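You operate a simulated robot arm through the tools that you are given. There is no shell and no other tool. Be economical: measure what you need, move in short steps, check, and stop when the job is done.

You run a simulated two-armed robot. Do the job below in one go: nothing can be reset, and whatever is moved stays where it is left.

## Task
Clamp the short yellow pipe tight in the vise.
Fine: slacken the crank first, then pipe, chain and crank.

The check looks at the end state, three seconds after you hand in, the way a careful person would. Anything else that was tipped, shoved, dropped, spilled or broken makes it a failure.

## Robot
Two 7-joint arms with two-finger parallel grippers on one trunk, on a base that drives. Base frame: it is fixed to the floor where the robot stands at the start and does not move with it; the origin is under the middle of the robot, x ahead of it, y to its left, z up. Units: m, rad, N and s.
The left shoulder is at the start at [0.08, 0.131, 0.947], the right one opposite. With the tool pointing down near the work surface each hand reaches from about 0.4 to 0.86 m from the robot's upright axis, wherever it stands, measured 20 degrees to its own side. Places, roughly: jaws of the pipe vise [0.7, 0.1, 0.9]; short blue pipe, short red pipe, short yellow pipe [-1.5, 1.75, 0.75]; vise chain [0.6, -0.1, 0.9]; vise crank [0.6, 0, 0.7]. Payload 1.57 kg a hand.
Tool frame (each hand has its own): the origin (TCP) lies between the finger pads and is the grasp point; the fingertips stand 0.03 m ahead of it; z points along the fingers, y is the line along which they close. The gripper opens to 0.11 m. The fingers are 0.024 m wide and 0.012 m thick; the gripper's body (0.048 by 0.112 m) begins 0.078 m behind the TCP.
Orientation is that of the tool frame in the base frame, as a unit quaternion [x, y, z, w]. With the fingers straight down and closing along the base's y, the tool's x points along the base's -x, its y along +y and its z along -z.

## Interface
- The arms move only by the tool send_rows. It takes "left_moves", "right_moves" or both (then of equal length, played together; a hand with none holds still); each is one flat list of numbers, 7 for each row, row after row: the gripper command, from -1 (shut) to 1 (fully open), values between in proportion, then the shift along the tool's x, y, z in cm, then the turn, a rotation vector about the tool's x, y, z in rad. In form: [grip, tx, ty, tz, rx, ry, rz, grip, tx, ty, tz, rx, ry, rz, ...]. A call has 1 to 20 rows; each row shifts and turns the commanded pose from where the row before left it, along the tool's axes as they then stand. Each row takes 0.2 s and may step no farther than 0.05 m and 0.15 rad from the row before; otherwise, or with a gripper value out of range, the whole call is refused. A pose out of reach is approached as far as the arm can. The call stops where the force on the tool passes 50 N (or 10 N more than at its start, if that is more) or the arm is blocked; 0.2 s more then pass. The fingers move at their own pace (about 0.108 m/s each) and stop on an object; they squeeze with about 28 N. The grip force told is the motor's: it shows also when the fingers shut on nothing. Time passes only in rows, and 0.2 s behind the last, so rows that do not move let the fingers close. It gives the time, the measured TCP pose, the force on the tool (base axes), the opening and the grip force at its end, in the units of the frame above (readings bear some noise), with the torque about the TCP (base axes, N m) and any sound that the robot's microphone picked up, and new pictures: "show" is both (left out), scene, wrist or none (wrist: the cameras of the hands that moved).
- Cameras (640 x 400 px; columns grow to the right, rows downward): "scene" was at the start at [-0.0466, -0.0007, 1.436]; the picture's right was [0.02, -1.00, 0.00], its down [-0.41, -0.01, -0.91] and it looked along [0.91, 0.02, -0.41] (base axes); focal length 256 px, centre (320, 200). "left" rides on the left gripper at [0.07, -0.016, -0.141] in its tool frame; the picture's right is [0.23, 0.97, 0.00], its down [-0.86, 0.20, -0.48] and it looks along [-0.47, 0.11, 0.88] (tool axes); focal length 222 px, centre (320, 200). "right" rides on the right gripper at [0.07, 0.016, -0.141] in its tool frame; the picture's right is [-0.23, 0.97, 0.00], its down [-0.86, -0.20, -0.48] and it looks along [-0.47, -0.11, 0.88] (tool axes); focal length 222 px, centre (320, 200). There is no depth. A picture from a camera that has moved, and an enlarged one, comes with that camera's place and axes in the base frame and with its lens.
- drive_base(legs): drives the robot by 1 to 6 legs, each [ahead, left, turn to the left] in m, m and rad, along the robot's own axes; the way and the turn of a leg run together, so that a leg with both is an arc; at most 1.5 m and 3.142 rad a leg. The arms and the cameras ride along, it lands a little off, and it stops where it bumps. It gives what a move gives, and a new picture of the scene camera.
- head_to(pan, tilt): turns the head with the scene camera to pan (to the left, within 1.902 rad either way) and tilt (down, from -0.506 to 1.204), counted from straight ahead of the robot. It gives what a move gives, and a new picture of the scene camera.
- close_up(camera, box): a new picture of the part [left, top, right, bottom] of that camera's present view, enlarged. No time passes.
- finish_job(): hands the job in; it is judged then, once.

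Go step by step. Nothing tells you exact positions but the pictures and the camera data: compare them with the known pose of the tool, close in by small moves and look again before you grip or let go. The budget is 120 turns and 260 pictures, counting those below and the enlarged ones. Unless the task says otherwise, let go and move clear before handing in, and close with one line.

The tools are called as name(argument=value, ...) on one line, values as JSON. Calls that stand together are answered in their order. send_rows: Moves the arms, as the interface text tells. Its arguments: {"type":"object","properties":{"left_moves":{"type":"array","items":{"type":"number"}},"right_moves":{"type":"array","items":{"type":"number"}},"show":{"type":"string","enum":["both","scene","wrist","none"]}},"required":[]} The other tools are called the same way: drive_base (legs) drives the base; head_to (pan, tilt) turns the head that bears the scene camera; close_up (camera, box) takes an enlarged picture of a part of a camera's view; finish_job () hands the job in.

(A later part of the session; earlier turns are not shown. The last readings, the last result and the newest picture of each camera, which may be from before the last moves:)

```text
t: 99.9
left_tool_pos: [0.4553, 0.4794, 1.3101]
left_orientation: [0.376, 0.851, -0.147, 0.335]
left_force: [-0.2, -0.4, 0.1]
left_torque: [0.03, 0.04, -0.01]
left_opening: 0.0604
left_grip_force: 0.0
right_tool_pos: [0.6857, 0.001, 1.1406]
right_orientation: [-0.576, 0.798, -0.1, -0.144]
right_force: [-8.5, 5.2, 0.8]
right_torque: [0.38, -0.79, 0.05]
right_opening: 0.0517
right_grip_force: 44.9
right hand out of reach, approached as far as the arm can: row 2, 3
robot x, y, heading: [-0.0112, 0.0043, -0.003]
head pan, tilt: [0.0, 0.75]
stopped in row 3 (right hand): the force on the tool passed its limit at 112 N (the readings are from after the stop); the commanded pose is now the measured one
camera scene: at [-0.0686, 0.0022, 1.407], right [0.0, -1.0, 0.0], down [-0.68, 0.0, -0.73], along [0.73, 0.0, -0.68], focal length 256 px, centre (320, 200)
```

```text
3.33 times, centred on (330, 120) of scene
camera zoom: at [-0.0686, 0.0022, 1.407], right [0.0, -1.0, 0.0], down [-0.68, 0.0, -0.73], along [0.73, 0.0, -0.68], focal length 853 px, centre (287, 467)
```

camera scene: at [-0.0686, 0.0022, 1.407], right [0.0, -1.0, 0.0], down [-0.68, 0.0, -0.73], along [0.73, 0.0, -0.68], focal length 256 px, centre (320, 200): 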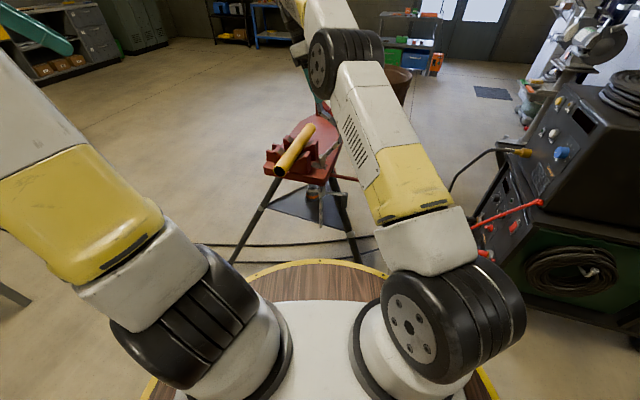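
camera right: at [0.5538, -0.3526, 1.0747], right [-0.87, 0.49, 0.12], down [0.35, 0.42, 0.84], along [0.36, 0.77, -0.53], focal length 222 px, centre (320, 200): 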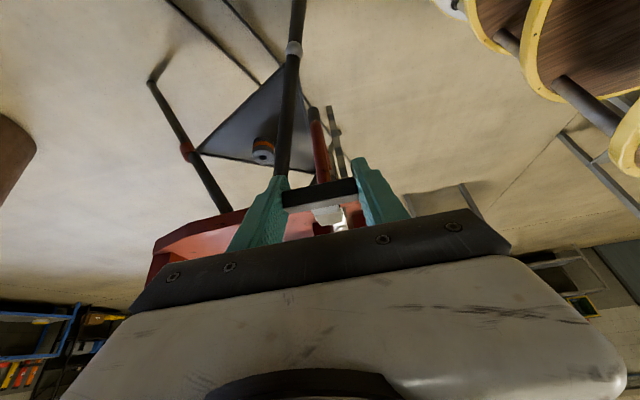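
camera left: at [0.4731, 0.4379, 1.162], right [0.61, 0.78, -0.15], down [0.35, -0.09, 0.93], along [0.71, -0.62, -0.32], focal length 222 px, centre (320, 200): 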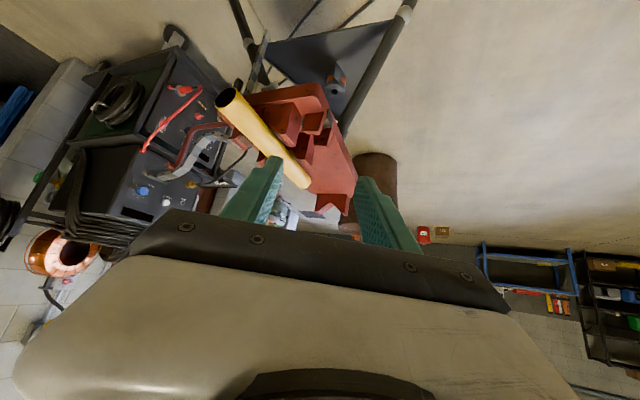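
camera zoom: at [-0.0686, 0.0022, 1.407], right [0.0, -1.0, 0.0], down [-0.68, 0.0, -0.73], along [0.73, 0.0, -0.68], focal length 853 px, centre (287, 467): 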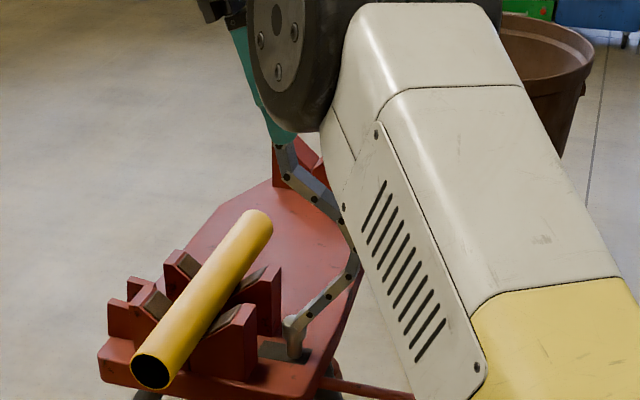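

The right arm reached a joint limit with that tilt and stopped; the T-bar is still held. I'll take the tilt back out in place and check the arm's posture.

send_rows(right_moves=[-1, 0, 0, 0, 0, -0.1, 0, -1, 0, 0, 0, 0, -0.1, 0, -1, 0, 0, 0, 0, -0.1, 0], show="both")

close_up(camera="scene", box=[240, 60, 420, 180])

```text
t: 100.7
left_tool_pos: [0.4547, 0.4819, 1.3118]
left_orientation: [0.377, 0.851, -0.149, 0.335]
left_force: [0.4, -0.6, -0.4]
left_torque: [-0.02, -0.03, -0.02]
left_opening: 0.0605
left_grip_force: 0.1
right_tool_pos: [0.6843, -0.0007, 1.1405]
right_orientation: [-0.583, 0.812, -0.015, -0.025]
right_force: [-14.0, -0.8, 3.9]
right_torque: [-1.41, -0.17, 0.03]
right_opening: 0.0521
right_grip_force: 44.7
robot x, y, heading: [-0.0108, 0.0044, -0.006]
head pan, tilt: [0.0, 0.75]
camera scene: at [-0.0688, 0.0027, 1.407], right [0.0, -1.0, 0.0], down [-0.68, 0.0, -0.73], along [0.73, 0.0, -0.68], focal length 256 px, centre (320, 200)
camera right: at [0.6512, -0.0526, 1.287], right [-0.85, 0.53, -0.01], down [0.47, 0.77, 0.43], along [0.23, 0.36, -0.9], focal length 222 px, centre (320, 200)
```

scene: 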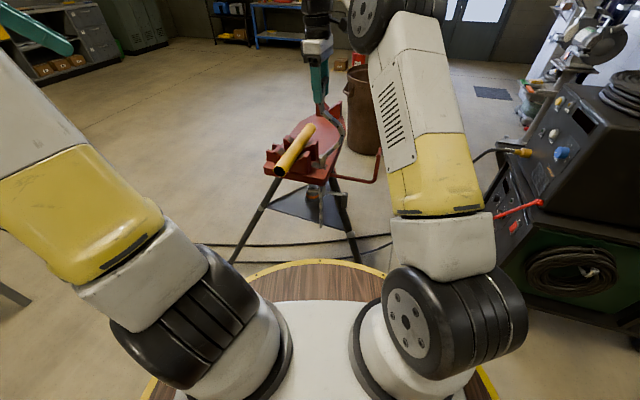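
right: 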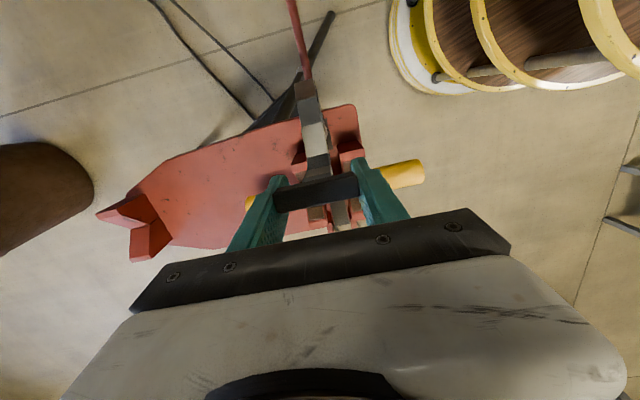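

```text
3.33 times, centred on (330, 120) of scene
camera zoom: at [-0.0688, 0.0027, 1.407], right [0.0, -1.0, 0.0], down [-0.68, 0.0, -0.73], along [0.73, 0.0, -0.68], focal length 853 px, centre (287, 467)
```

zoom: 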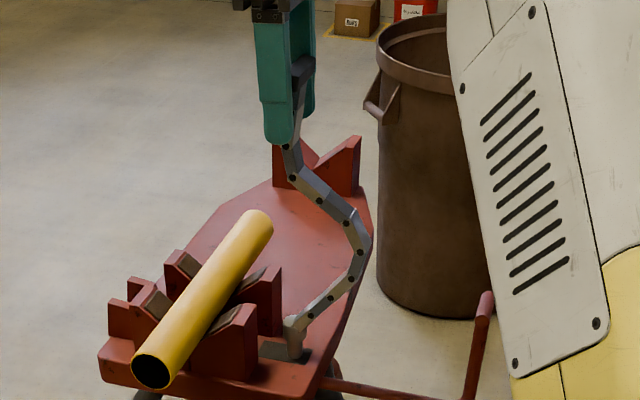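

send_rows(right_moves=[-1, -3, 0.1, 0, 0, 0, 0, -1, -3, 0.1, 0, 0, 0, 0, -1, -3, 0.1, 0.5, 0, 0, 0, -1, -3, 0, 1, 0, 0, 0], show="scene")

close_up(camera="scene", box=[240, 60, 420, 180])

```text
t: 101.7
left_tool_pos: [0.4583, 0.4794, 1.3107]
left_orientation: [0.378, 0.851, -0.148, 0.334]
left_force: [0.2, -0.6, -0.6]
left_torque: [0.02, 0.01, 0.05]
left_opening: 0.0606
left_grip_force: 0.1
right_tool_pos: [0.7135, 0.0849, 1.1248]
right_orientation: [-0.578, 0.816, -0.024, -0.016]
right_force: [12.6, -2.6, -7.0]
right_torque: [0.9, -0.03, 0.46]
right_opening: 0.0517
right_grip_force: 45.3
right hand out of reach, approached as far as the arm can: row 3, 4
robot x, y, heading: [-0.011, 0.0028, -0.01]
head pan, tilt: [0.0, 0.75]
stopped in row 4 (right hand): the force on the tool passed its limit at 67 N (the readings are from after the stop); the commanded pose is now the measured one
camera scene: at [-0.0662, 0.0019, 1.4071], right [-0.01, -1.0, 0.0], down [-0.68, 0.0, -0.73], along [0.73, 0.0, -0.68], focal length 256 px, centre (320, 200)
```

scene: 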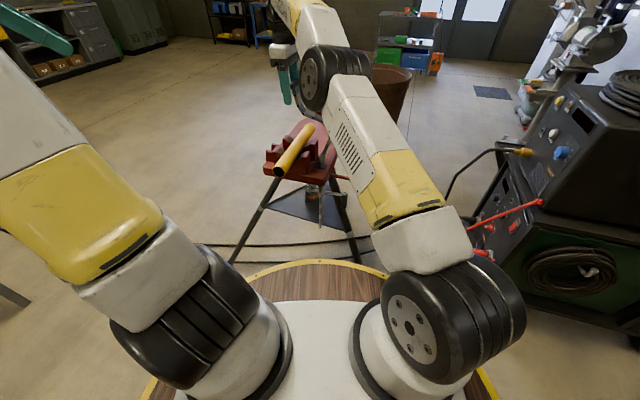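

```text
3.33 times, centred on (330, 120) of scene
camera zoom: at [-0.0662, 0.0019, 1.4071], right [-0.01, -1.0, 0.0], down [-0.68, 0.0, -0.73], along [0.73, 0.0, -0.68], focal length 853 px, centre (287, 467)
```

zoom: 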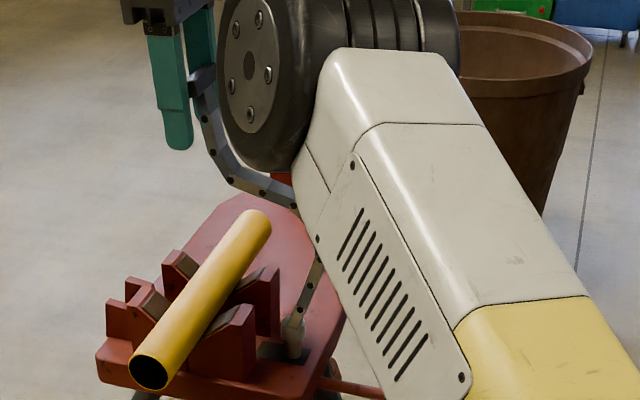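

Crossing the centre makes the right elbow swing low. I'll step back to the comfortable pose, lower a little, and bring the T-bar across by sliding the base left instead.

send_rows(right_moves=[-1, 1.5, 0, 0, 0, 0, 0, -1, 1.5, 0, 0, 0, 0, 0, -1, 1.5, 0, 0, 0, 0, 0, -1, 1.5, 0, 0, 0, 0, 0, -1, 1.5, 0, 0.5, 0, 0, 0, -1, 1.5, 0, 0.5, 0, 0, 0, -1, 0.5, 0, 0.5, 0, 0, 0, -1, 0, 0, 1, 0, 0, 0], show="scene")

close_up(camera="scene", box=[240, 60, 420, 180])

```text
t: 102.8
left_tool_pos: [0.4583, 0.4794, 1.3092]
left_orientation: [0.377, 0.851, -0.149, 0.335]
left_force: [1.6, 0.2, -1.0]
left_torque: [0.0, 0.0, 0.01]
left_opening: 0.0606
left_grip_force: 0.0
right_tool_pos: [0.6938, 0.0205, 1.1316]
right_orientation: [-0.577, 0.816, -0.026, -0.013]
right_force: [4.2, -1.1, 1.6]
right_torque: [0.4, 1.11, 0.2]
right_opening: 0.0517
right_grip_force: 45.1
robot x, y, heading: [-0.0151, 0.0015, -0.008]
head pan, tilt: [0.0, 0.75]
stopped in row 5 (right hand): the force on the tool passed its limit at 56 N (the readings are from after the stop); the commanded pose is now the measured one
camera scene: at [-0.0667, 0.0023, 1.4071], right [-0.01, -1.0, 0.0], down [-0.68, 0.0, -0.73], along [0.73, 0.0, -0.68], focal length 256 px, centre (320, 200)
```

scene: 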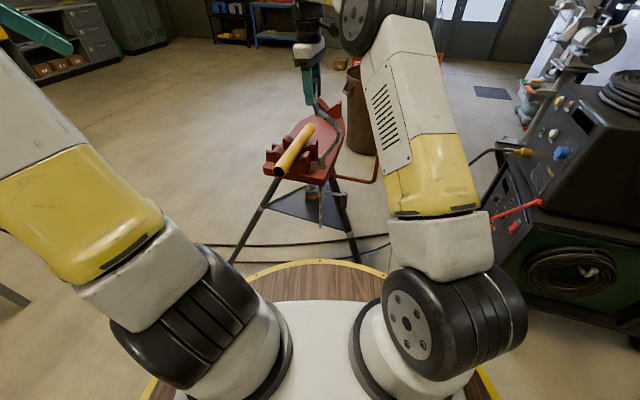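

```text
3.33 times, centred on (330, 120) of scene
camera zoom: at [-0.0667, 0.0023, 1.4071], right [-0.01, -1.0, 0.0], down [-0.68, 0.0, -0.73], along [0.73, 0.0, -0.68], focal length 853 px, centre (287, 467)
```

zoom: 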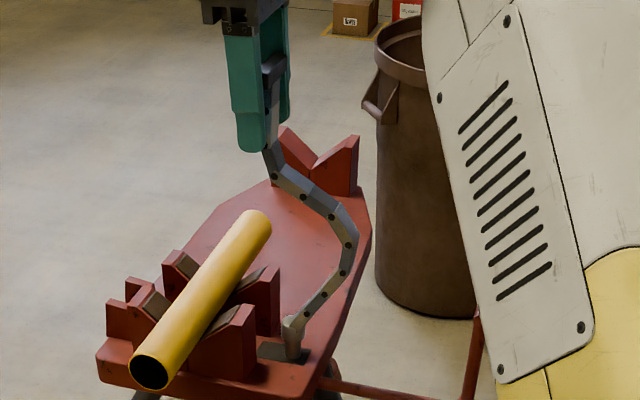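

The arm is back in its elbow-up posture with the chain intact. I'll lower 3 cm and slide the base left and slightly ahead.

send_rows(right_moves=[-1, 0, 0, 1.5, 0, 0, 0, -1, 0, 0, 1.5, 0, 0, 0], show="none")

drive_base(legs=[[0.025, 0.075, 0]])

close_up(camera="scene", box=[260, 60, 440, 180])

```text
t: 103.4
left_tool_pos: [0.4573, 0.4803, 1.3111]
left_orientation: [0.376, 0.851, -0.148, 0.336]
left_force: [-0.5, 0.1, 0.0]
left_torque: [-0.02, -0.04, 0.0]
left_opening: 0.0604
left_grip_force: 0.1
right_tool_pos: [0.6936, 0.0218, 1.1171]
right_orientation: [-0.578, 0.816, -0.029, -0.002]
right_force: [-8.0, -1.0, 6.0]
right_torque: [-0.46, 0.77, 0.26]
right_opening: 0.0523
right_grip_force: 45.1
robot x, y, heading: [-0.0107, 0.0053, -0.003]
head pan, tilt: [0.0, 0.75]
stopped in row 2 (right hand): the force on the tool passed its limit at 103 N (the readings are from after the stop); the commanded pose is now the measured one
```

```text
t: 104.5
left_tool_pos: [0.4797, 0.5424, 1.3094]
left_orientation: [0.377, 0.851, -0.148, 0.335]
left_force: [-0.5, -0.2, 0.3]
left_torque: [-0.01, 0.02, 0.02]
left_opening: 0.0605
left_grip_force: 0.0
right_tool_pos: [0.7137, 0.0842, 1.1084]
right_orientation: [-0.578, 0.816, -0.025, -0.01]
right_force: [3.5, -0.2, 0.8]
right_torque: [0.16, 0.64, 0.08]
right_opening: 0.0519
right_grip_force: 44.6
robot x, y, heading: [0.0126, 0.0647, -0.007]
head pan, tilt: [0.0, 0.75]
stopped in leg 1: the force on the tool passed its limit at 89 N (the readings are from after the stop); the commanded pose is now the measured one
camera scene: at [-0.0457, 0.0648, 1.4071], right [-0.01, -1.0, 0.0], down [-0.68, 0.0, -0.73], along [0.73, 0.0, -0.68], focal length 256 px, centre (320, 200)
```

scene: 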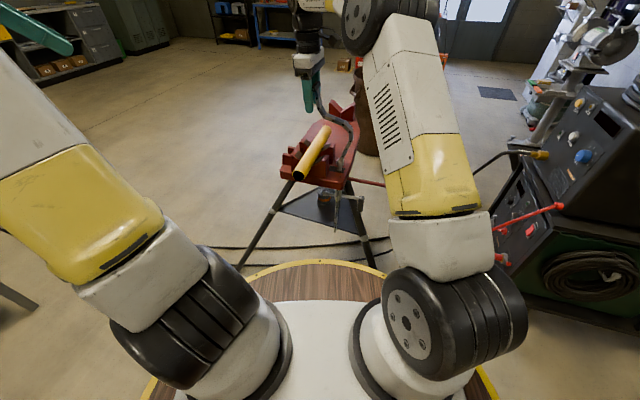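

```text
3.33 times, centred on (350, 120) of scene
camera zoom: at [-0.0457, 0.0648, 1.4071], right [-0.01, -1.0, 0.0], down [-0.68, 0.0, -0.73], along [0.73, 0.0, -0.68], focal length 853 px, centre (220, 467)
```

zoom: 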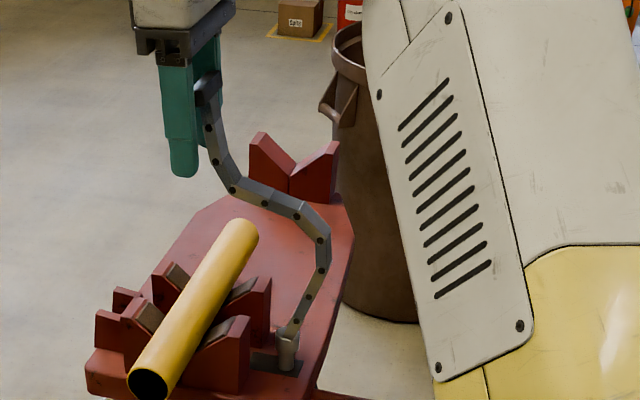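

send_rows(right_moves=[-1, 0, 0, 0, -0.03, 0, -0.03, -1, 0, 0, 0, 0, 0, 0], show="none")

drive_base(legs=[[0.02, 0.065, 0]])

close_up(camera="scene", box=[260, 60, 440, 180])

```text
t: 105.1
left_tool_pos: [0.479, 0.5425, 1.3104]
left_orientation: [0.377, 0.85, -0.149, 0.335]
left_force: [0.2, 0.2, -0.5]
left_torque: [-0.01, 0.02, 0.01]
left_opening: 0.0606
left_grip_force: 0.0
right_tool_pos: [0.7131, 0.0848, 1.1099]
right_orientation: [-0.59, 0.807, -0.012, -0.02]
right_force: [-9.9, 2.7, -5.3]
right_torque: [0.27, -0.6, -1.11]
right_opening: 0.052
right_grip_force: 44.8
robot x, y, heading: [0.0109, 0.0704, -0.005]
head pan, tilt: [0.0, 0.75]
```

```text
t: 106.0
left_tool_pos: [0.4903, 0.5747, 1.3096]
left_orientation: [0.376, 0.851, -0.148, 0.335]
left_force: [0.7, 1.2, -0.7]
left_torque: [0.0, 0.03, 0.02]
left_opening: 0.0609
left_grip_force: 0.1
right_tool_pos: [0.7221, 0.1134, 1.1019]
right_orientation: [-0.589, 0.808, -0.01, -0.029]
right_force: [1.2, 1.6, -0.5]
right_torque: [-0.02, -0.16, 0.18]
right_opening: 0.0518
right_grip_force: 45.0
robot x, y, heading: [0.0185, 0.0965, -0.005]
head pan, tilt: [0.0, 0.75]
stopped in leg 1: the force on the tool passed its limit at 73 N (the readings are from after the stop); the commanded pose is now the measured one
camera scene: at [-0.0359, 0.0967, 1.4071], right [-0.01, -1.0, 0.0], down [-0.68, 0.0, -0.73], along [0.73, 0.0, -0.68], focal length 256 px, centre (320, 200)
```

scene: 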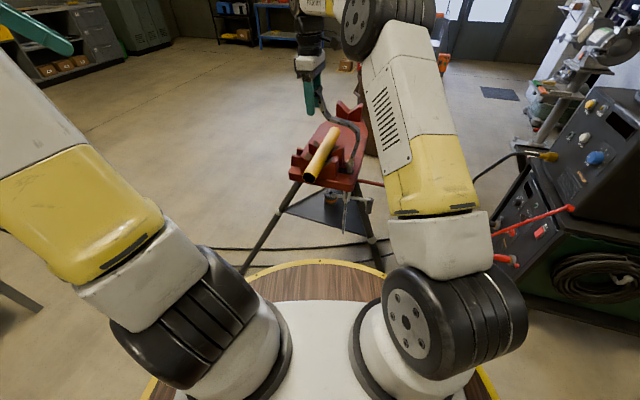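

```text
3.33 times, centred on (350, 120) of scene
camera zoom: at [-0.0359, 0.0967, 1.4071], right [-0.01, -1.0, 0.0], down [-0.68, 0.0, -0.73], along [0.73, 0.0, -0.68], focal length 853 px, centre (220, 467)
```

zoom: 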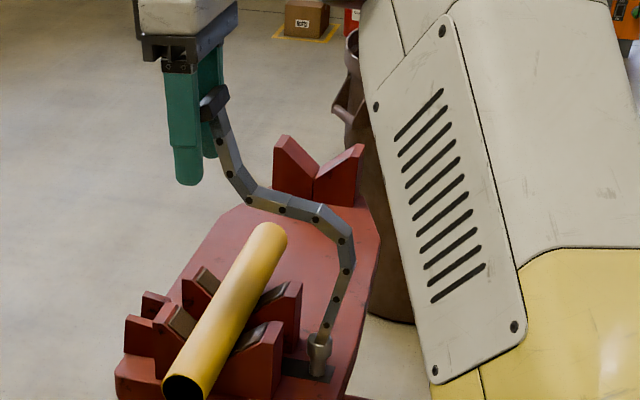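

drive_base(legs=[[0.02, 0.065, 0]])

close_up(camera="scene", box=[260, 60, 440, 180])

```text
t: 106.9
left_tool_pos: [0.4981, 0.6074, 1.3094]
left_orientation: [0.377, 0.851, -0.15, 0.335]
left_force: [-0.2, 0.2, -0.5]
left_torque: [-0.01, 0.02, 0.04]
left_opening: 0.0605
left_grip_force: 0.0
right_tool_pos: [0.7302, 0.1403, 1.0942]
right_orientation: [-0.586, 0.81, -0.011, -0.039]
right_force: [2.1, -0.2, 0.0]
right_torque: [0.04, 0.1, 0.16]
right_opening: 0.051
right_grip_force: 44.5
robot x, y, heading: [0.0329, 0.1295, -0.005]
head pan, tilt: [0.0, 0.75]
stopped in leg 1: the force on the tool passed its limit at 71 N (the readings are from after the stop); the commanded pose is now the measured one
camera scene: at [-0.0256, 0.1289, 1.4071], right [-0.01, -1.0, 0.0], down [-0.68, 0.0, -0.73], along [0.73, 0.0, -0.68], focal length 256 px, centre (320, 200)
```

scene: 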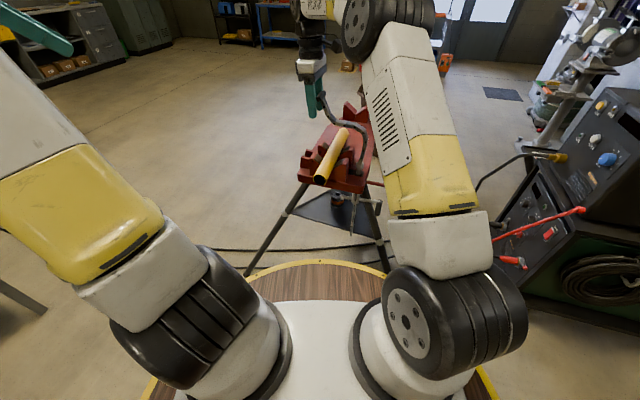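

```text
3.33 times, centred on (350, 120) of scene
camera zoom: at [-0.0256, 0.1289, 1.4071], right [-0.01, -1.0, 0.0], down [-0.68, 0.0, -0.73], along [0.73, 0.0, -0.68], focal length 853 px, centre (220, 467)
```

zoom: 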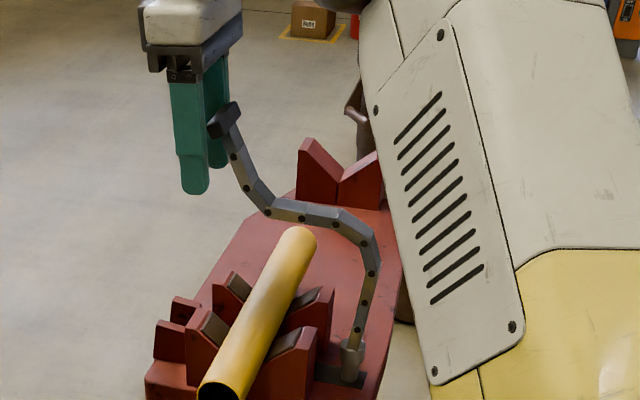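

The T-bar is now left of the pipe but the chain end bends upward. I'll lower the hand so the chain drapes over the pipe.

send_rows(right_moves=[-1, 0, 0, 1.2, 0, 0, 0, -1, 0, 0, 1.2, 0, 0, 0, -1, 0, 0, 1.2, 0, 0, 0, -1, 0, 0, 1.2, 0, 0, 0], show="wrist")

close_up(camera="scene", box=[260, 60, 440, 180])

close_up(camera="right", box=[200, 60, 440, 220])

```text
t: 107.4
left_tool_pos: [0.4992, 0.6083, 1.3095]
left_orientation: [0.376, 0.851, -0.149, 0.335]
left_force: [-0.2, -0.7, 0.7]
left_torque: [-0.03, 0.0, 0.0]
left_opening: 0.0605
left_grip_force: 0.0
right_tool_pos: [0.7321, 0.1449, 1.084]
right_orientation: [-0.588, 0.808, -0.012, -0.028]
right_force: [-0.6, 2.7, 0.4]
right_torque: [-0.37, -0.84, -0.02]
right_opening: 0.0517
right_grip_force: 45.0
robot x, y, heading: [0.0296, 0.1303, -0.007]
head pan, tilt: [0.0, 0.75]
stopped in row 2 (right hand): the force on the tool passed its limit at 63 N (the readings are from after the stop); the commanded pose is now the measured one
camera right: at [0.6998, 0.0925, 1.2303], right [-0.86, 0.52, 0.0], down [0.47, 0.78, 0.42], along [0.22, 0.36, -0.91], focal length 222 px, centre (320, 200)
```

right: 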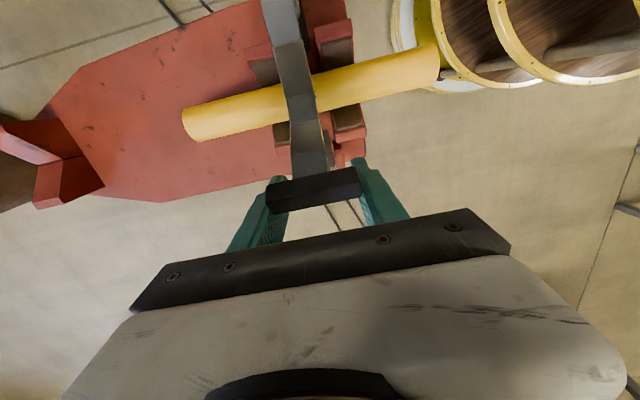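

```text
3.33 times, centred on (350, 120) of scene
camera zoom: at [-0.0256, 0.1292, 1.4071], right [0.0, -1.0, 0.0], down [-0.68, 0.0, -0.73], along [0.73, 0.0, -0.68], focal length 853 px, centre (220, 467)
```

zoom: 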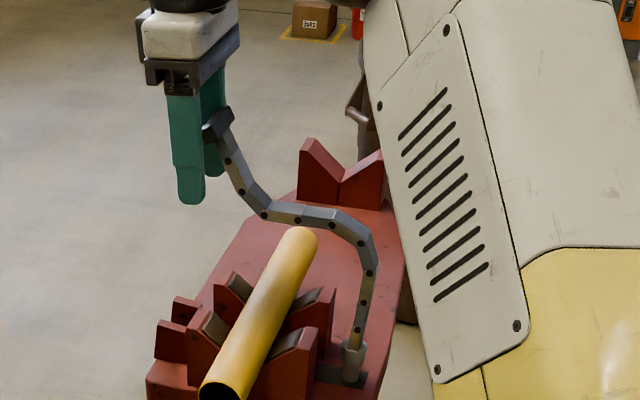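

```text
2.50 times, centred on (320, 140) of right
camera zoom: at [0.6998, 0.0925, 1.2303], right [-0.86, 0.52, 0.0], down [0.47, 0.78, 0.42], along [0.22, 0.36, -0.91], focal length 555 px, centre (320, 350)
```

zoom: 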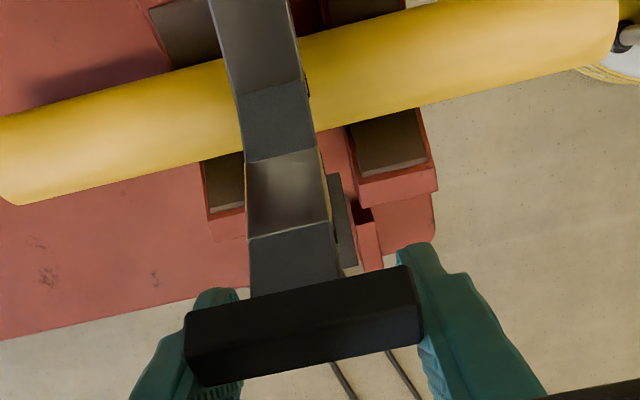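

The forces look rate-dependent (the chain joints are damped), so I'll go slowly: down and slightly left in small rows, rolling the tool a bit.

send_rows(right_moves=[-1, -0.3, 0, 0.4, 0, 0.015, 0, -1, -0.3, 0, 0.4, 0, 0.015, 0, -1, -0.3, 0, 0.4, 0, 0.015, 0, -1, -0.3, 0, 0.4, 0, 0.015, 0, -1, -0.3, 0, 0.4, 0, 0.015, 0, -1, -0.3, 0, 0.4, 0, 0.015, 0, -1, -0.3, 0, 0.4, 0, 0.015, 0, -1, -0.3, 0, 0.4, 0, 0.015, 0, -1, -0.3, 0, 0.4, 0, 0.015, 0, -1, -0.3, 0, 0.4, 0, 0.015, 0, -1, -0.3, 0, 0.4, 0, 0.015, 0, -1, -0.3, 0, 0.4, 0, 0.015, 0, -1, -0.3, 0, 0.4, 0, 0.015, 0, -1, -0.3, 0, 0.4, 0, 0.015, 0], show="none")

close_up(camera="scene", box=[260, 60, 440, 180])

```text
t: 110.4
left_tool_pos: [0.4997, 0.6074, 1.3094]
left_orientation: [0.376, 0.851, -0.149, 0.335]
left_force: [-0.3, 0.4, -0.6]
left_torque: [0.0, -0.02, 0.01]
left_opening: 0.0605
left_grip_force: 0.2
right_tool_pos: [0.7422, 0.1764, 1.0227]
right_orientation: [-0.584, 0.801, -0.075, -0.112]
right_force: [25.7, 23.6, 23.2]
right_torque: [-1.36, 0.27, 0.0]
right_opening: 0.052
right_grip_force: 45.2
robot x, y, heading: [0.0316, 0.1308, -0.008]
head pan, tilt: [0.0, 0.75]
```

```text
3.33 times, centred on (350, 120) of scene
camera zoom: at [-0.0251, 0.1301, 1.4071], right [0.0, -1.0, 0.0], down [-0.68, 0.0, -0.73], along [0.73, 0.0, -0.68], focal length 853 px, centre (220, 467)
```

zoom: 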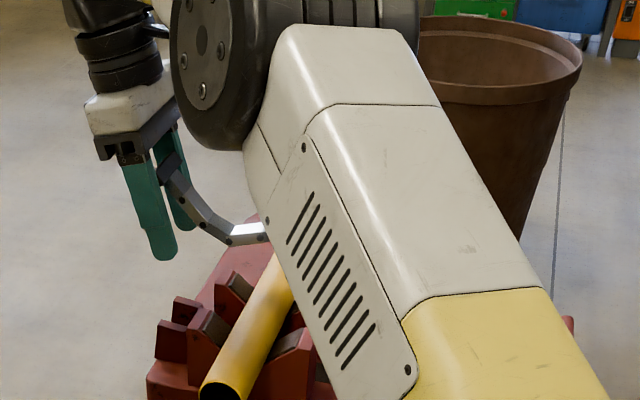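

The T-bar is at the ears' side, about 10 cm above the bed. I'll open the fingers so the chain drapes by its own weight, then take the right arm away.

send_rows(right_moves=[0.3, 0, 0, 0, 0, 0, 0, 0.5, 0, 0, 0, 0, 0, 0, 0.5, 0, 0, 0, 0, 0, 0, 0.5, 0, 0, 0, 0, 0, 0, 0.5, 0, 0, 0, 0, 0, 0], show="wrist")

close_up(camera="scene", box=[260, 60, 440, 180])

```text
t: 111.6
left_tool_pos: [0.4988, 0.6083, 1.3088]
left_orientation: [0.376, 0.851, -0.148, 0.335]
left_force: [0.4, -0.1, 0.5]
left_torque: [0.02, -0.02, 0.02]
left_opening: 0.0607
left_grip_force: 0.0
right_tool_pos: [0.7416, 0.1744, 1.021]
right_orientation: [-0.582, 0.801, -0.073, -0.115]
right_force: [0.4, -0.2, -0.2]
right_torque: [-0.04, 0.01, 0.04]
right_opening: 0.0827
right_grip_force: 0.1
robot x, y, heading: [0.0276, 0.1309, -0.013]
head pan, tilt: [0.0, 0.75]
camera right: at [0.7189, 0.1531, 1.1776], right [-0.86, 0.51, -0.05], down [0.49, 0.84, 0.23], along [0.16, 0.17, -0.97], focal length 222 px, centre (320, 200)
```

right: 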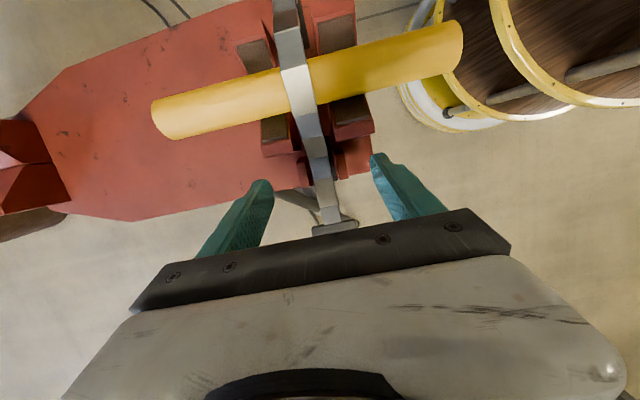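

```text
3.33 times, centred on (350, 120) of scene
camera zoom: at [-0.0254, 0.129, 1.4071], right [0.0, -1.0, 0.0], down [-0.68, 0.0, -0.73], along [0.73, 0.0, -0.68], focal length 853 px, centre (220, 467)
```

zoom: 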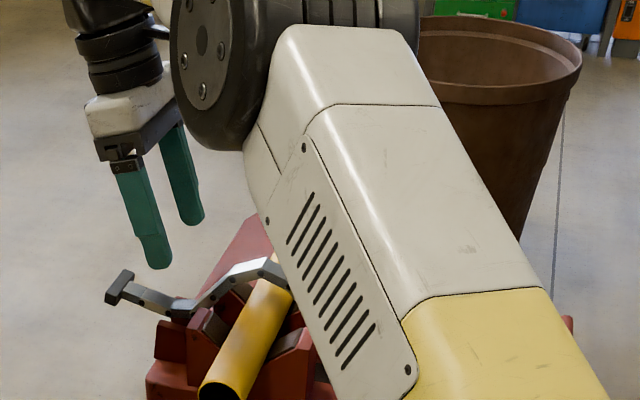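

The chain now drapes over the pipe and lies over the slot, with the T-bar outside. I'll take the right arm up and back.

send_rows(right_moves=[0.5, 0, 0, -2, 0, 0, 0, 0.5, 0, 0, -2, 0, 0, 0, 0.5, 0, 0, -2, 0, 0, 0, 0.5, 0, 0, -2, 0, 0, 0, 0.5, 0, 0, -2, 0, -0.05, 0, 0.5, 0, 0, -2, 0, -0.05, 0, 0.5, 2, 0, -2, 0, -0.05, 0, 0.5, 2, 0, -2, 0, -0.05, 0, 0.5, 2, 0, -1, 0, 0, 0, 0.5, 2, 0, -1, 0, 0, 0, 0.5, 2.5, 0, 0, 0, 0, 0, 0.5, 2.5, 0, 0, 0, 0, 0, 0.5, 2.5, 0, 0, 0, 0, 0, 0.5, 2.5, 0, 0, 0, 0, 0, 0.5, 2.5, 0, 0, 0, 0, 0, 0.5, 2.5, 0, 0, 0, 0, 0, 0.5, 2.5, 0, 0, 0, 0, 0, 0.5, 2.5, 0, 0, 0, 0, 0], show="scene")

close_up(camera="scene", box=[270, 100, 390, 200])

```text
t: 115.4
left_tool_pos: [0.4985, 0.6062, 1.3106]
left_orientation: [0.376, 0.851, -0.149, 0.335]
left_force: [0.0, -0.1, -0.5]
left_torque: [-0.05, -0.02, -0.02]
left_opening: 0.0604
left_grip_force: 0.2
right_tool_pos: [0.6514, -0.061, 1.2038]
right_orientation: [-0.587, 0.808, -0.015, -0.035]
right_force: [-0.6, -0.4, -0.3]
right_torque: [-0.05, -0.03, -0.02]
right_opening: 0.0825
right_grip_force: 0.1
right hand out of reach, approached as far as the arm can: row 3, 4, 6
robot x, y, heading: [0.0334, 0.1338, -0.003]
head pan, tilt: [0.0, 0.75]
camera scene: at [-0.0254, 0.1292, 1.4071], right [0.0, -1.0, 0.0], down [-0.68, 0.0, -0.73], along [0.73, 0.0, -0.68], focal length 256 px, centre (320, 200)
```

scene: 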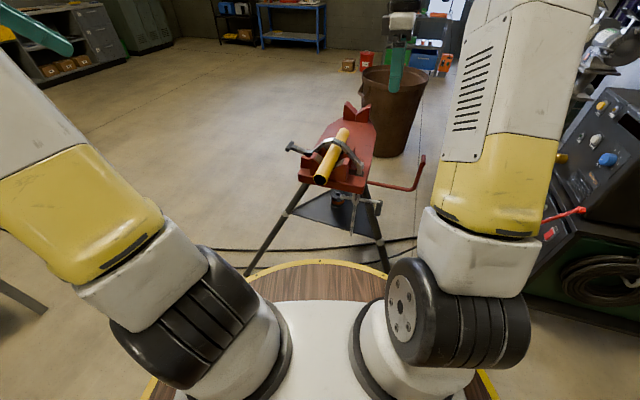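

```text
4.00 times, centred on (330, 150) of scene
camera zoom: at [-0.0254, 0.1292, 1.4071], right [0.0, -1.0, 0.0], down [-0.68, 0.0, -0.73], along [0.73, 0.0, -0.68], focal length 1023 px, centre (280, 400)
```

zoom: 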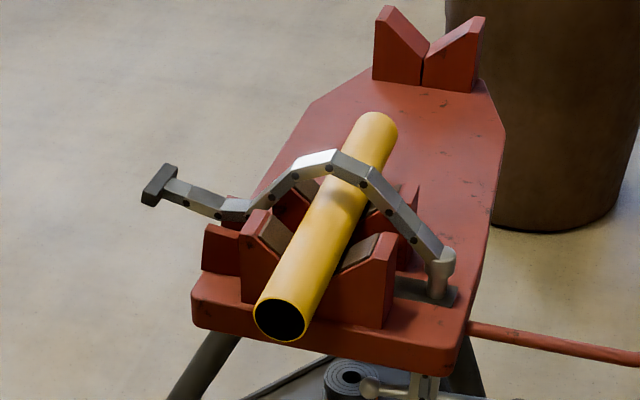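

close_up(camera="scene", box=[280, 130, 345, 180])

```text
8.00 times, centred on (312, 155) of scene
camera zoom: at [-0.0254, 0.1292, 1.4071], right [0.0, -1.0, 0.0], down [-0.68, 0.0, -0.73], along [0.73, 0.0, -0.68], focal length 2046 px, centre (380, 560)
```

zoom: 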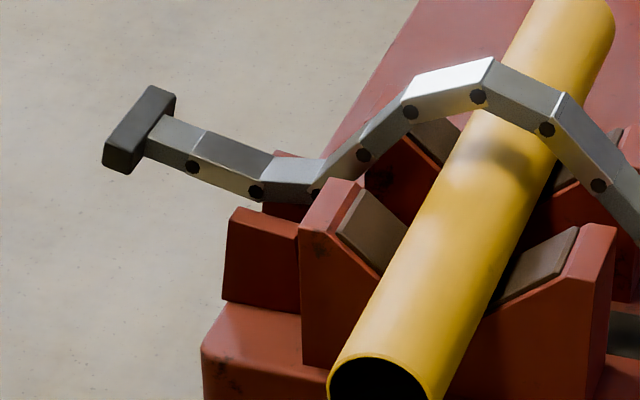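

The chain lies in the slot over the pipe; the T-bar sticks out at about (0.76, 0.235, 0.934). I'll bring the left hand round, squared to the T-bar, to pull it snug.

send_rows(left_moves=[0.5, 0, 0, 0, 0, 0.15, 0, 0.5, 0, 0, 0, 0, 0.15, 0, 0.5, 0, 0, 0, 0, 0.15, 0, 0.5, 0, 0, 0, 0, 0.15, 0, 0.5, 0, 0, 0, 0, 0.15, 0, 0.5, 0, 0, 0, 0, 0, 0.149, 0.5, 0, 0, 0, 0, 0, 0.149, 0.5, 0, 0, 0, 0, 0, 0.149, 0.5, 0, 0, 0, 0, 0, 0.149, 0.5, 0, 0, 0, 0, 0, 0.149, 0.5, 0, 0, 0, 0, 0, 0.149, 0.5, 0, 0, 0, 0, 0, 0.15], right_moves=[0.5, 2, 0, -1, 0, 0, 0, 0.5, 2, 0, -1, 0, 0, 0, 0.5, 2, 0, -1, 0, 0, 0, 0.5, 2, 0, -1, 0, 0, 0, 0.5, 2, 0, 0, 0, 0, 0, 0.5, 2, 0, 0, 0, 0, 0, 0.5, 2, 0, 0, 0, 0, 0, 0.5, 2, 0, 0, 0, 0, 0, 0.5, 2, 0, 0, 0, 0, 0, 0.5, 0, 0, 0, 0, 0, 0, 0.5, 0, 0, 0, 0, 0, 0, 0.5, 0, 0, 0, 0, 0, 0], show="none")

```text
t: 118.0
left_tool_pos: [0.4983, 0.6073, 1.3094]
left_orientation: [0.808, 0.589, -0.001, 0.001]
left_force: [-0.4, 0.6, 0.5]
left_torque: [-0.04, -0.01, -0.03]
left_opening: 0.0825
left_grip_force: 0.0
right_tool_pos: [0.5976, -0.2304, 1.2573]
right_orientation: [-0.588, 0.808, -0.016, -0.033]
right_force: [0.3, 0.5, -0.7]
right_torque: [0.01, -0.03, -0.01]
right_opening: 0.0825
right_grip_force: 0.0
robot x, y, heading: [0.0309, 0.1317, -0.01]
head pan, tilt: [0.0, 0.75]
```

send_rows(left_moves=[0.5, -2.19, 3.56, 1.8, 0, 0, 0, 0.5, -2.19, 3.56, 1.8, 0, 0, 0, 0.5, -2.19, 3.56, 1.8, 0, 0, 0, 0.5, -2.19, 3.56, 1.8, 0, 0, 0, 0.5, -2.19, 3.56, 1.8, 0, 0, 0, 0.5, -2.19, 3.56, 1.8, 0, 0, 0, 0.5, -2.19, 3.56, 1.8, 0, 0, 0, 0.5, -2.19, 3.56, 1.8, 0, 0, 0, 0.5, -2.19, 3.56, 1.8, 0, 0, 0, 0.5, -2.19, 3.56, 1.8, 0, 0, 0, 0.5, 0, 0, 0, 0, -0.13, 0, 0.5, 0, 0, 0, 0, -0.13, 0, 0.5, 0, 0, 0, 0, -0.13, 0, 0.5, 0, 0, 0, 0, -0.13, 0], show="both")

```text
t: 121.0
left_tool_pos: [0.7707, 0.2903, 1.1309]
left_orientation: [0.786, 0.575, -0.183, 0.134]
left_force: [-0.1, -1.1, 0.6]
left_torque: [-0.04, 0.03, -0.01]
left_opening: 0.0826
left_grip_force: 0.1
left hand out of reach, approached as far as the arm can: row 14
right_tool_pos: [0.5982, -0.2301, 1.2576]
right_orientation: [-0.587, 0.809, -0.016, -0.034]
right_force: [0.9, -0.8, -0.1]
right_torque: [-0.06, 0.01, -0.03]
right_opening: 0.0822
right_grip_force: 0.1
robot x, y, heading: [0.0307, 0.1317, -0.002]
head pan, tilt: [0.0, 0.75]
camera scene: at [-0.0254, 0.1289, 1.4071], right [0.0, -1.0, 0.0], down [-0.68, 0.0, -0.73], along [0.73, 0.0, -0.68], focal length 256 px, centre (320, 200)
camera left: at [0.7923, 0.415, 1.2254], right [0.99, -0.1, -0.1], down [0.02, -0.59, 0.81], along [-0.14, -0.8, -0.58], focal length 222 px, centre (320, 200)
```

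scene: 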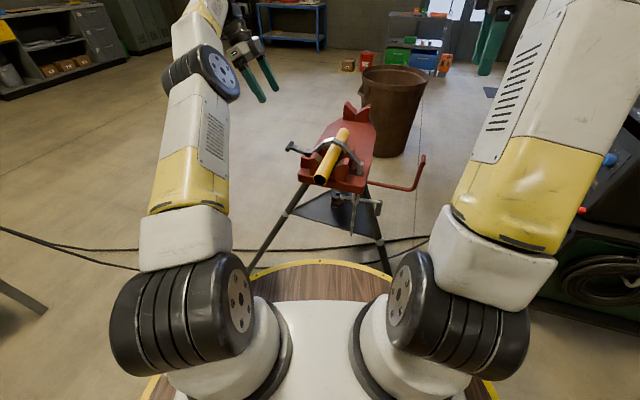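
left: 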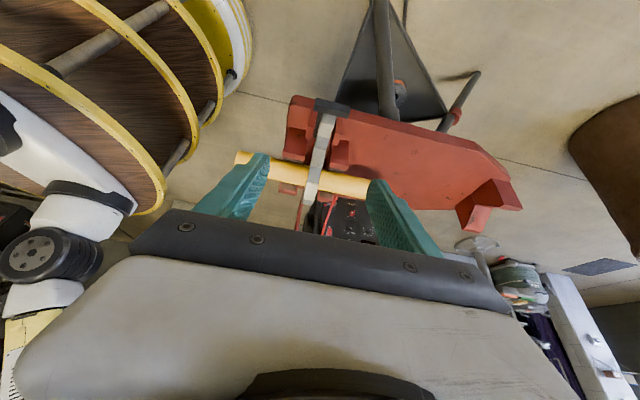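

send_rows(left_moves=[0.5, 0.76, 0.12, 3.5, 0, 0, 0, 0.5, 0.76, 0.12, 3.5, 0, 0, 0, 0.5, 0.76, 0.12, 3.5, 0, 0, 0, 0.5, 0.76, 0.12, 3.5, 0, 0, 0, 0.5, 0.76, 0.12, 2, 0, 0, 0], show="none")

close_up(camera="left", box=[200, 40, 440, 240])

close_up(camera="scene", box=[260, 100, 380, 200])

```text
t: 122.2
left_tool_pos: [0.7669, 0.2535, 0.9697]
left_orientation: [0.786, 0.575, -0.182, 0.135]
left_force: [-1.4, -0.5, 0.0]
left_torque: [0.04, -0.02, 0.01]
left_opening: 0.0827
left_grip_force: 0.2
right_tool_pos: [0.5966, -0.2297, 1.2573]
right_orientation: [-0.587, 0.809, -0.015, -0.034]
right_force: [-0.1, -0.1, -0.6]
right_torque: [0.02, -0.03, 0.02]
right_opening: 0.0825
right_grip_force: 0.0
robot x, y, heading: [0.0313, 0.1341, -0.008]
head pan, tilt: [0.0, 0.75]
```

```text
2.00 times, centred on (320, 140) of left
camera zoom: at [0.7889, 0.3781, 1.0653], right [0.99, -0.1, -0.1], down [0.02, -0.59, 0.81], along [-0.14, -0.8, -0.58], focal length 444 px, centre (320, 320)
```

zoom: 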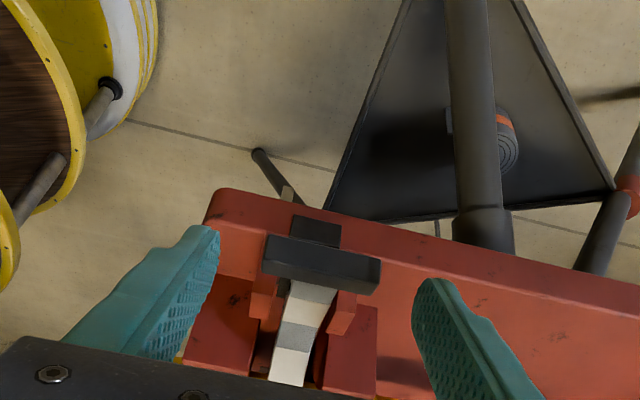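

```text
4.00 times, centred on (320, 150) of scene
camera zoom: at [-0.0256, 0.1288, 1.4071], right [0.0, -1.0, 0.0], down [-0.68, 0.0, -0.73], along [0.73, 0.0, -0.68], focal length 1023 px, centre (320, 400)
```

zoom: 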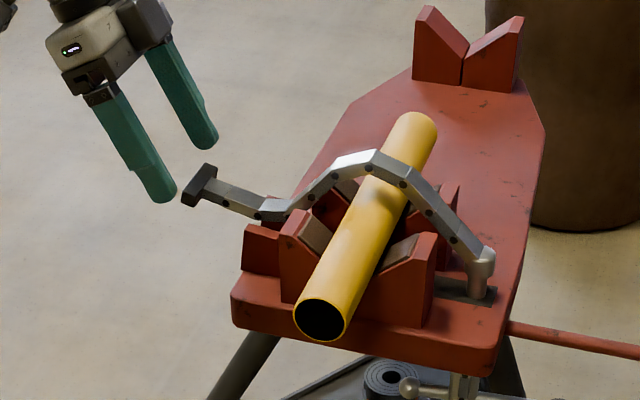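

Well centred: the T-bar is between the fingers and the chain runs between the ears. I'll advance 4 cm and close on it.

send_rows(left_moves=[0.5, 0.1, 0, 2.2, 0, 0, 0, 0.5, 0, 0, 2.2, 0, 0, 0, -1, 0, 0, 0, 0, 0, 0, -1, 0, 0, 0, 0, 0, 0, -1, 0, 0, 0, 0, 0, 0], show="none")

close_up(camera="scene", box=[260, 100, 380, 200])

```text
t: 123.4
left_tool_pos: [0.7622, 0.2364, 0.93]
left_orientation: [0.786, 0.576, -0.182, 0.135]
left_force: [9.4, -3.3, -3.6]
left_torque: [0.18, -0.76, 0.11]
left_opening: 0.0518
left_grip_force: 45.4
right_tool_pos: [0.5979, -0.2299, 1.257]
right_orientation: [-0.588, 0.808, -0.016, -0.033]
right_force: [0.1, 0.4, -0.7]
right_torque: [0.04, -0.01, -0.01]
right_opening: 0.0824
right_grip_force: 0.1
robot x, y, heading: [0.0305, 0.1288, -0.0]
head pan, tilt: [0.0, 0.75]
```

```text
4.00 times, centred on (320, 150) of scene
camera zoom: at [-0.0249, 0.1287, 1.4071], right [0.0, -1.0, 0.0], down [-0.68, 0.0, -0.73], along [0.73, 0.0, -0.68], focal length 1023 px, centre (320, 400)
```

zoom: 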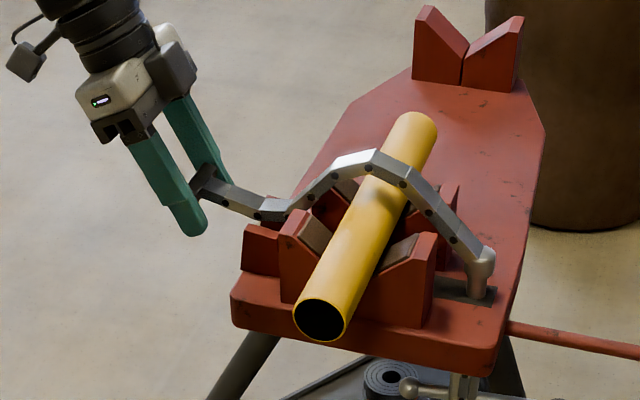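

send_rows(left_moves=[-1, 0.27, 0, 0.32, 0, 0, 0, -1, 0.27, 0, 0.32, 0, 0, 0, -1, 0.27, 0, 0.32, 0, 0, 0, -1, 0.27, 0, 0.32, 0, 0, 0, -1, 0.27, 0, 0.32, 0, 0, 0, -1, 0.27, 0, 0.32, 0, 0, 0, -1, 0.27, 0, 0.32, 0, 0, 0, -1, 0.27, 0, 0.32, 0, 0, 0, -1, 0.27, 0, 0.32, 0, 0, 0, -1, 0.27, 0, 0.32, 0, 0, 0, -1, 0.27, 0, 0.32, 0, 0, 0, -1, 0.27, 0, 0.32, 0, 0, 0], show="none")

close_up(camera="scene", box=[260, 100, 380, 200])

close_up(camera="left", box=[200, 60, 440, 240])

```text
t: 126.0
left_tool_pos: [0.7647, 0.2489, 0.8809]
left_orientation: [0.785, 0.576, -0.182, 0.134]
left_force: [0.5, 0.6, 0.6]
left_torque: [0.01, 0.02, 0.02]
left_opening: 0.0
left_grip_force: 21.6
right_tool_pos: [0.5965, -0.2292, 1.2569]
right_orientation: [-0.588, 0.808, -0.016, -0.034]
right_force: [0.7, 0.6, 0.2]
right_torque: [-0.02, -0.01, 0.04]
right_opening: 0.0823
right_grip_force: 0.1
robot x, y, heading: [0.0335, 0.1303, -0.005]
head pan, tilt: [0.0, 0.75]
```

```text
4.00 times, centred on (320, 150) of scene
camera zoom: at [-0.0254, 0.1289, 1.4071], right [0.0, -1.0, 0.0], down [-0.68, 0.0, -0.73], along [0.73, 0.0, -0.68], focal length 1023 px, centre (320, 400)
```

zoom: 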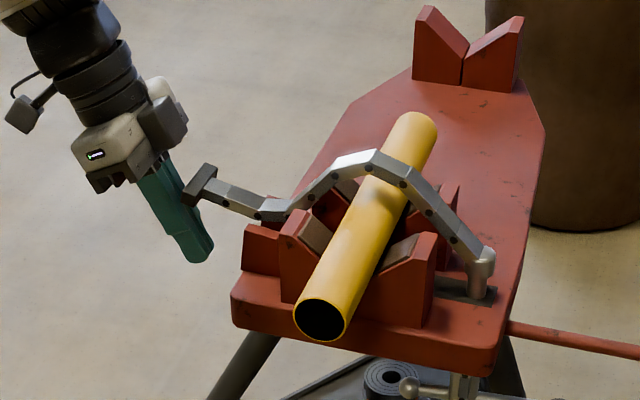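

```text
2.22 times, centred on (320, 150) of left
camera zoom: at [0.7876, 0.3727, 0.9766], right [0.99, -0.1, -0.1], down [0.02, -0.59, 0.81], along [-0.14, -0.8, -0.58], focal length 494 px, centre (320, 311)
```

zoom: 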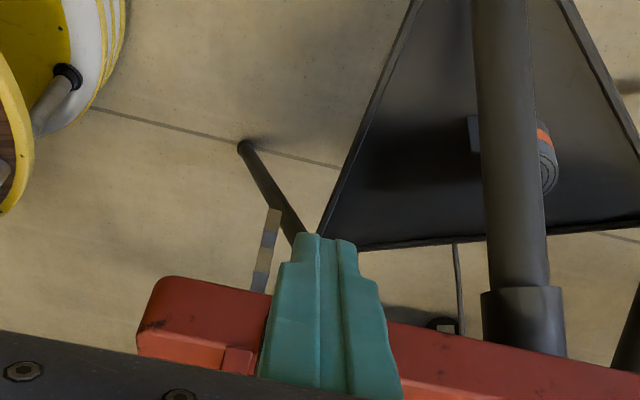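

The T-bar slipped out; the chain stayed as it was. Instead of pulling I'll push the T-bar end down from above with closed fingers, slowly.

send_rows(left_moves=[-1, 0, 0, -4, 0, 0, 0, -1, 0, 0, -4, 0, 0, 0, -1, 0, 0, -4, 0, 0, 0, -1, 0, 0, -3, 0, 0.115, 0, -1, 0, 0, 0, 0, 0.115, 0, -1, 0, 0, 0, 0, 0.115, 0, -1, 0, 0, 0, 0, 0.115, 0, -1, -3, 0, 0, 0, 0, 0, -1, -3, 0, 0, 0, 0, 0], show="wrist")

close_up(camera="left", box=[200, 60, 440, 240])

close_up(camera="scene", box=[260, 100, 380, 200])

```text
t: 128.0
left_tool_pos: [0.7663, 0.2545, 1.0164]
left_orientation: [0.807, 0.591, 0.001, -0.001]
left_force: [0.4, 0.8, -0.8]
left_torque: [-0.03, 0.03, 0.01]
left_opening: 0.0
left_grip_force: 20.7
right_tool_pos: [0.5983, -0.2306, 1.2579]
right_orientation: [-0.588, 0.808, -0.016, -0.034]
right_force: [1.1, -0.3, 1.0]
right_torque: [-0.06, 0.01, -0.01]
right_opening: 0.0826
right_grip_force: 0.0
robot x, y, heading: [0.0281, 0.1326, -0.004]
head pan, tilt: [0.0, 0.75]
camera left: at [0.772, 0.3254, 1.1575], right [1.0, -0.08, 0.0], down [-0.07, -0.88, 0.48], along [-0.04, -0.47, -0.88], focal length 222 px, centre (320, 200)
```

left: 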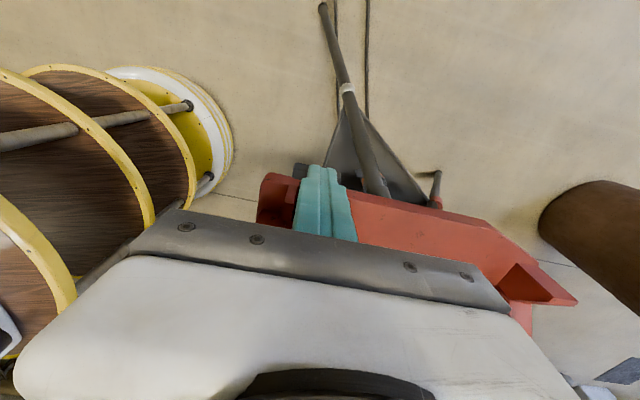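

```text
2.22 times, centred on (320, 150) of left
camera zoom: at [0.772, 0.3254, 1.1575], right [1.0, -0.08, 0.0], down [-0.07, -0.88, 0.48], along [-0.04, -0.47, -0.88], focal length 494 px, centre (320, 311)
```

zoom: 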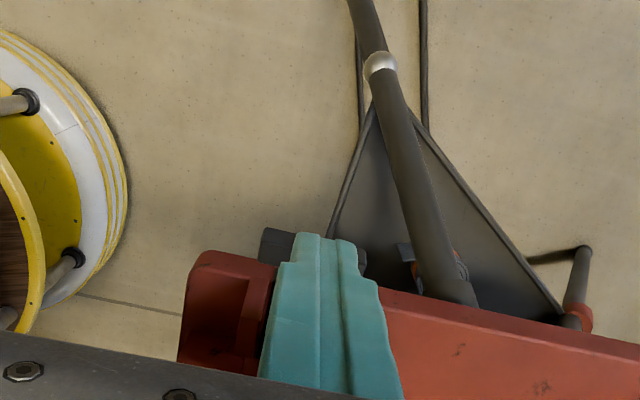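

```text
4.00 times, centred on (320, 150) of scene
camera zoom: at [-0.0254, 0.1291, 1.4071], right [0.0, -1.0, 0.0], down [-0.68, 0.0, -0.73], along [0.73, 0.0, -0.68], focal length 1023 px, centre (320, 400)
```

zoom: 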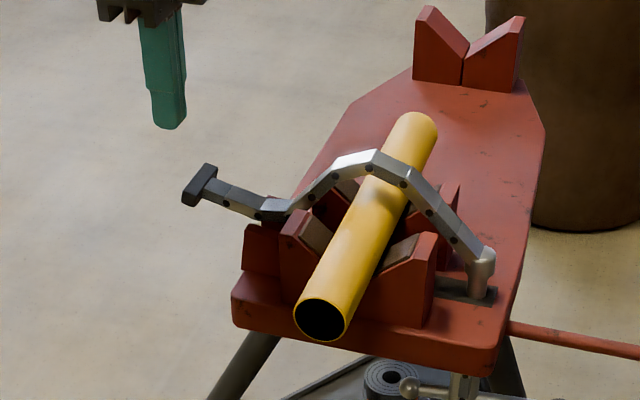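

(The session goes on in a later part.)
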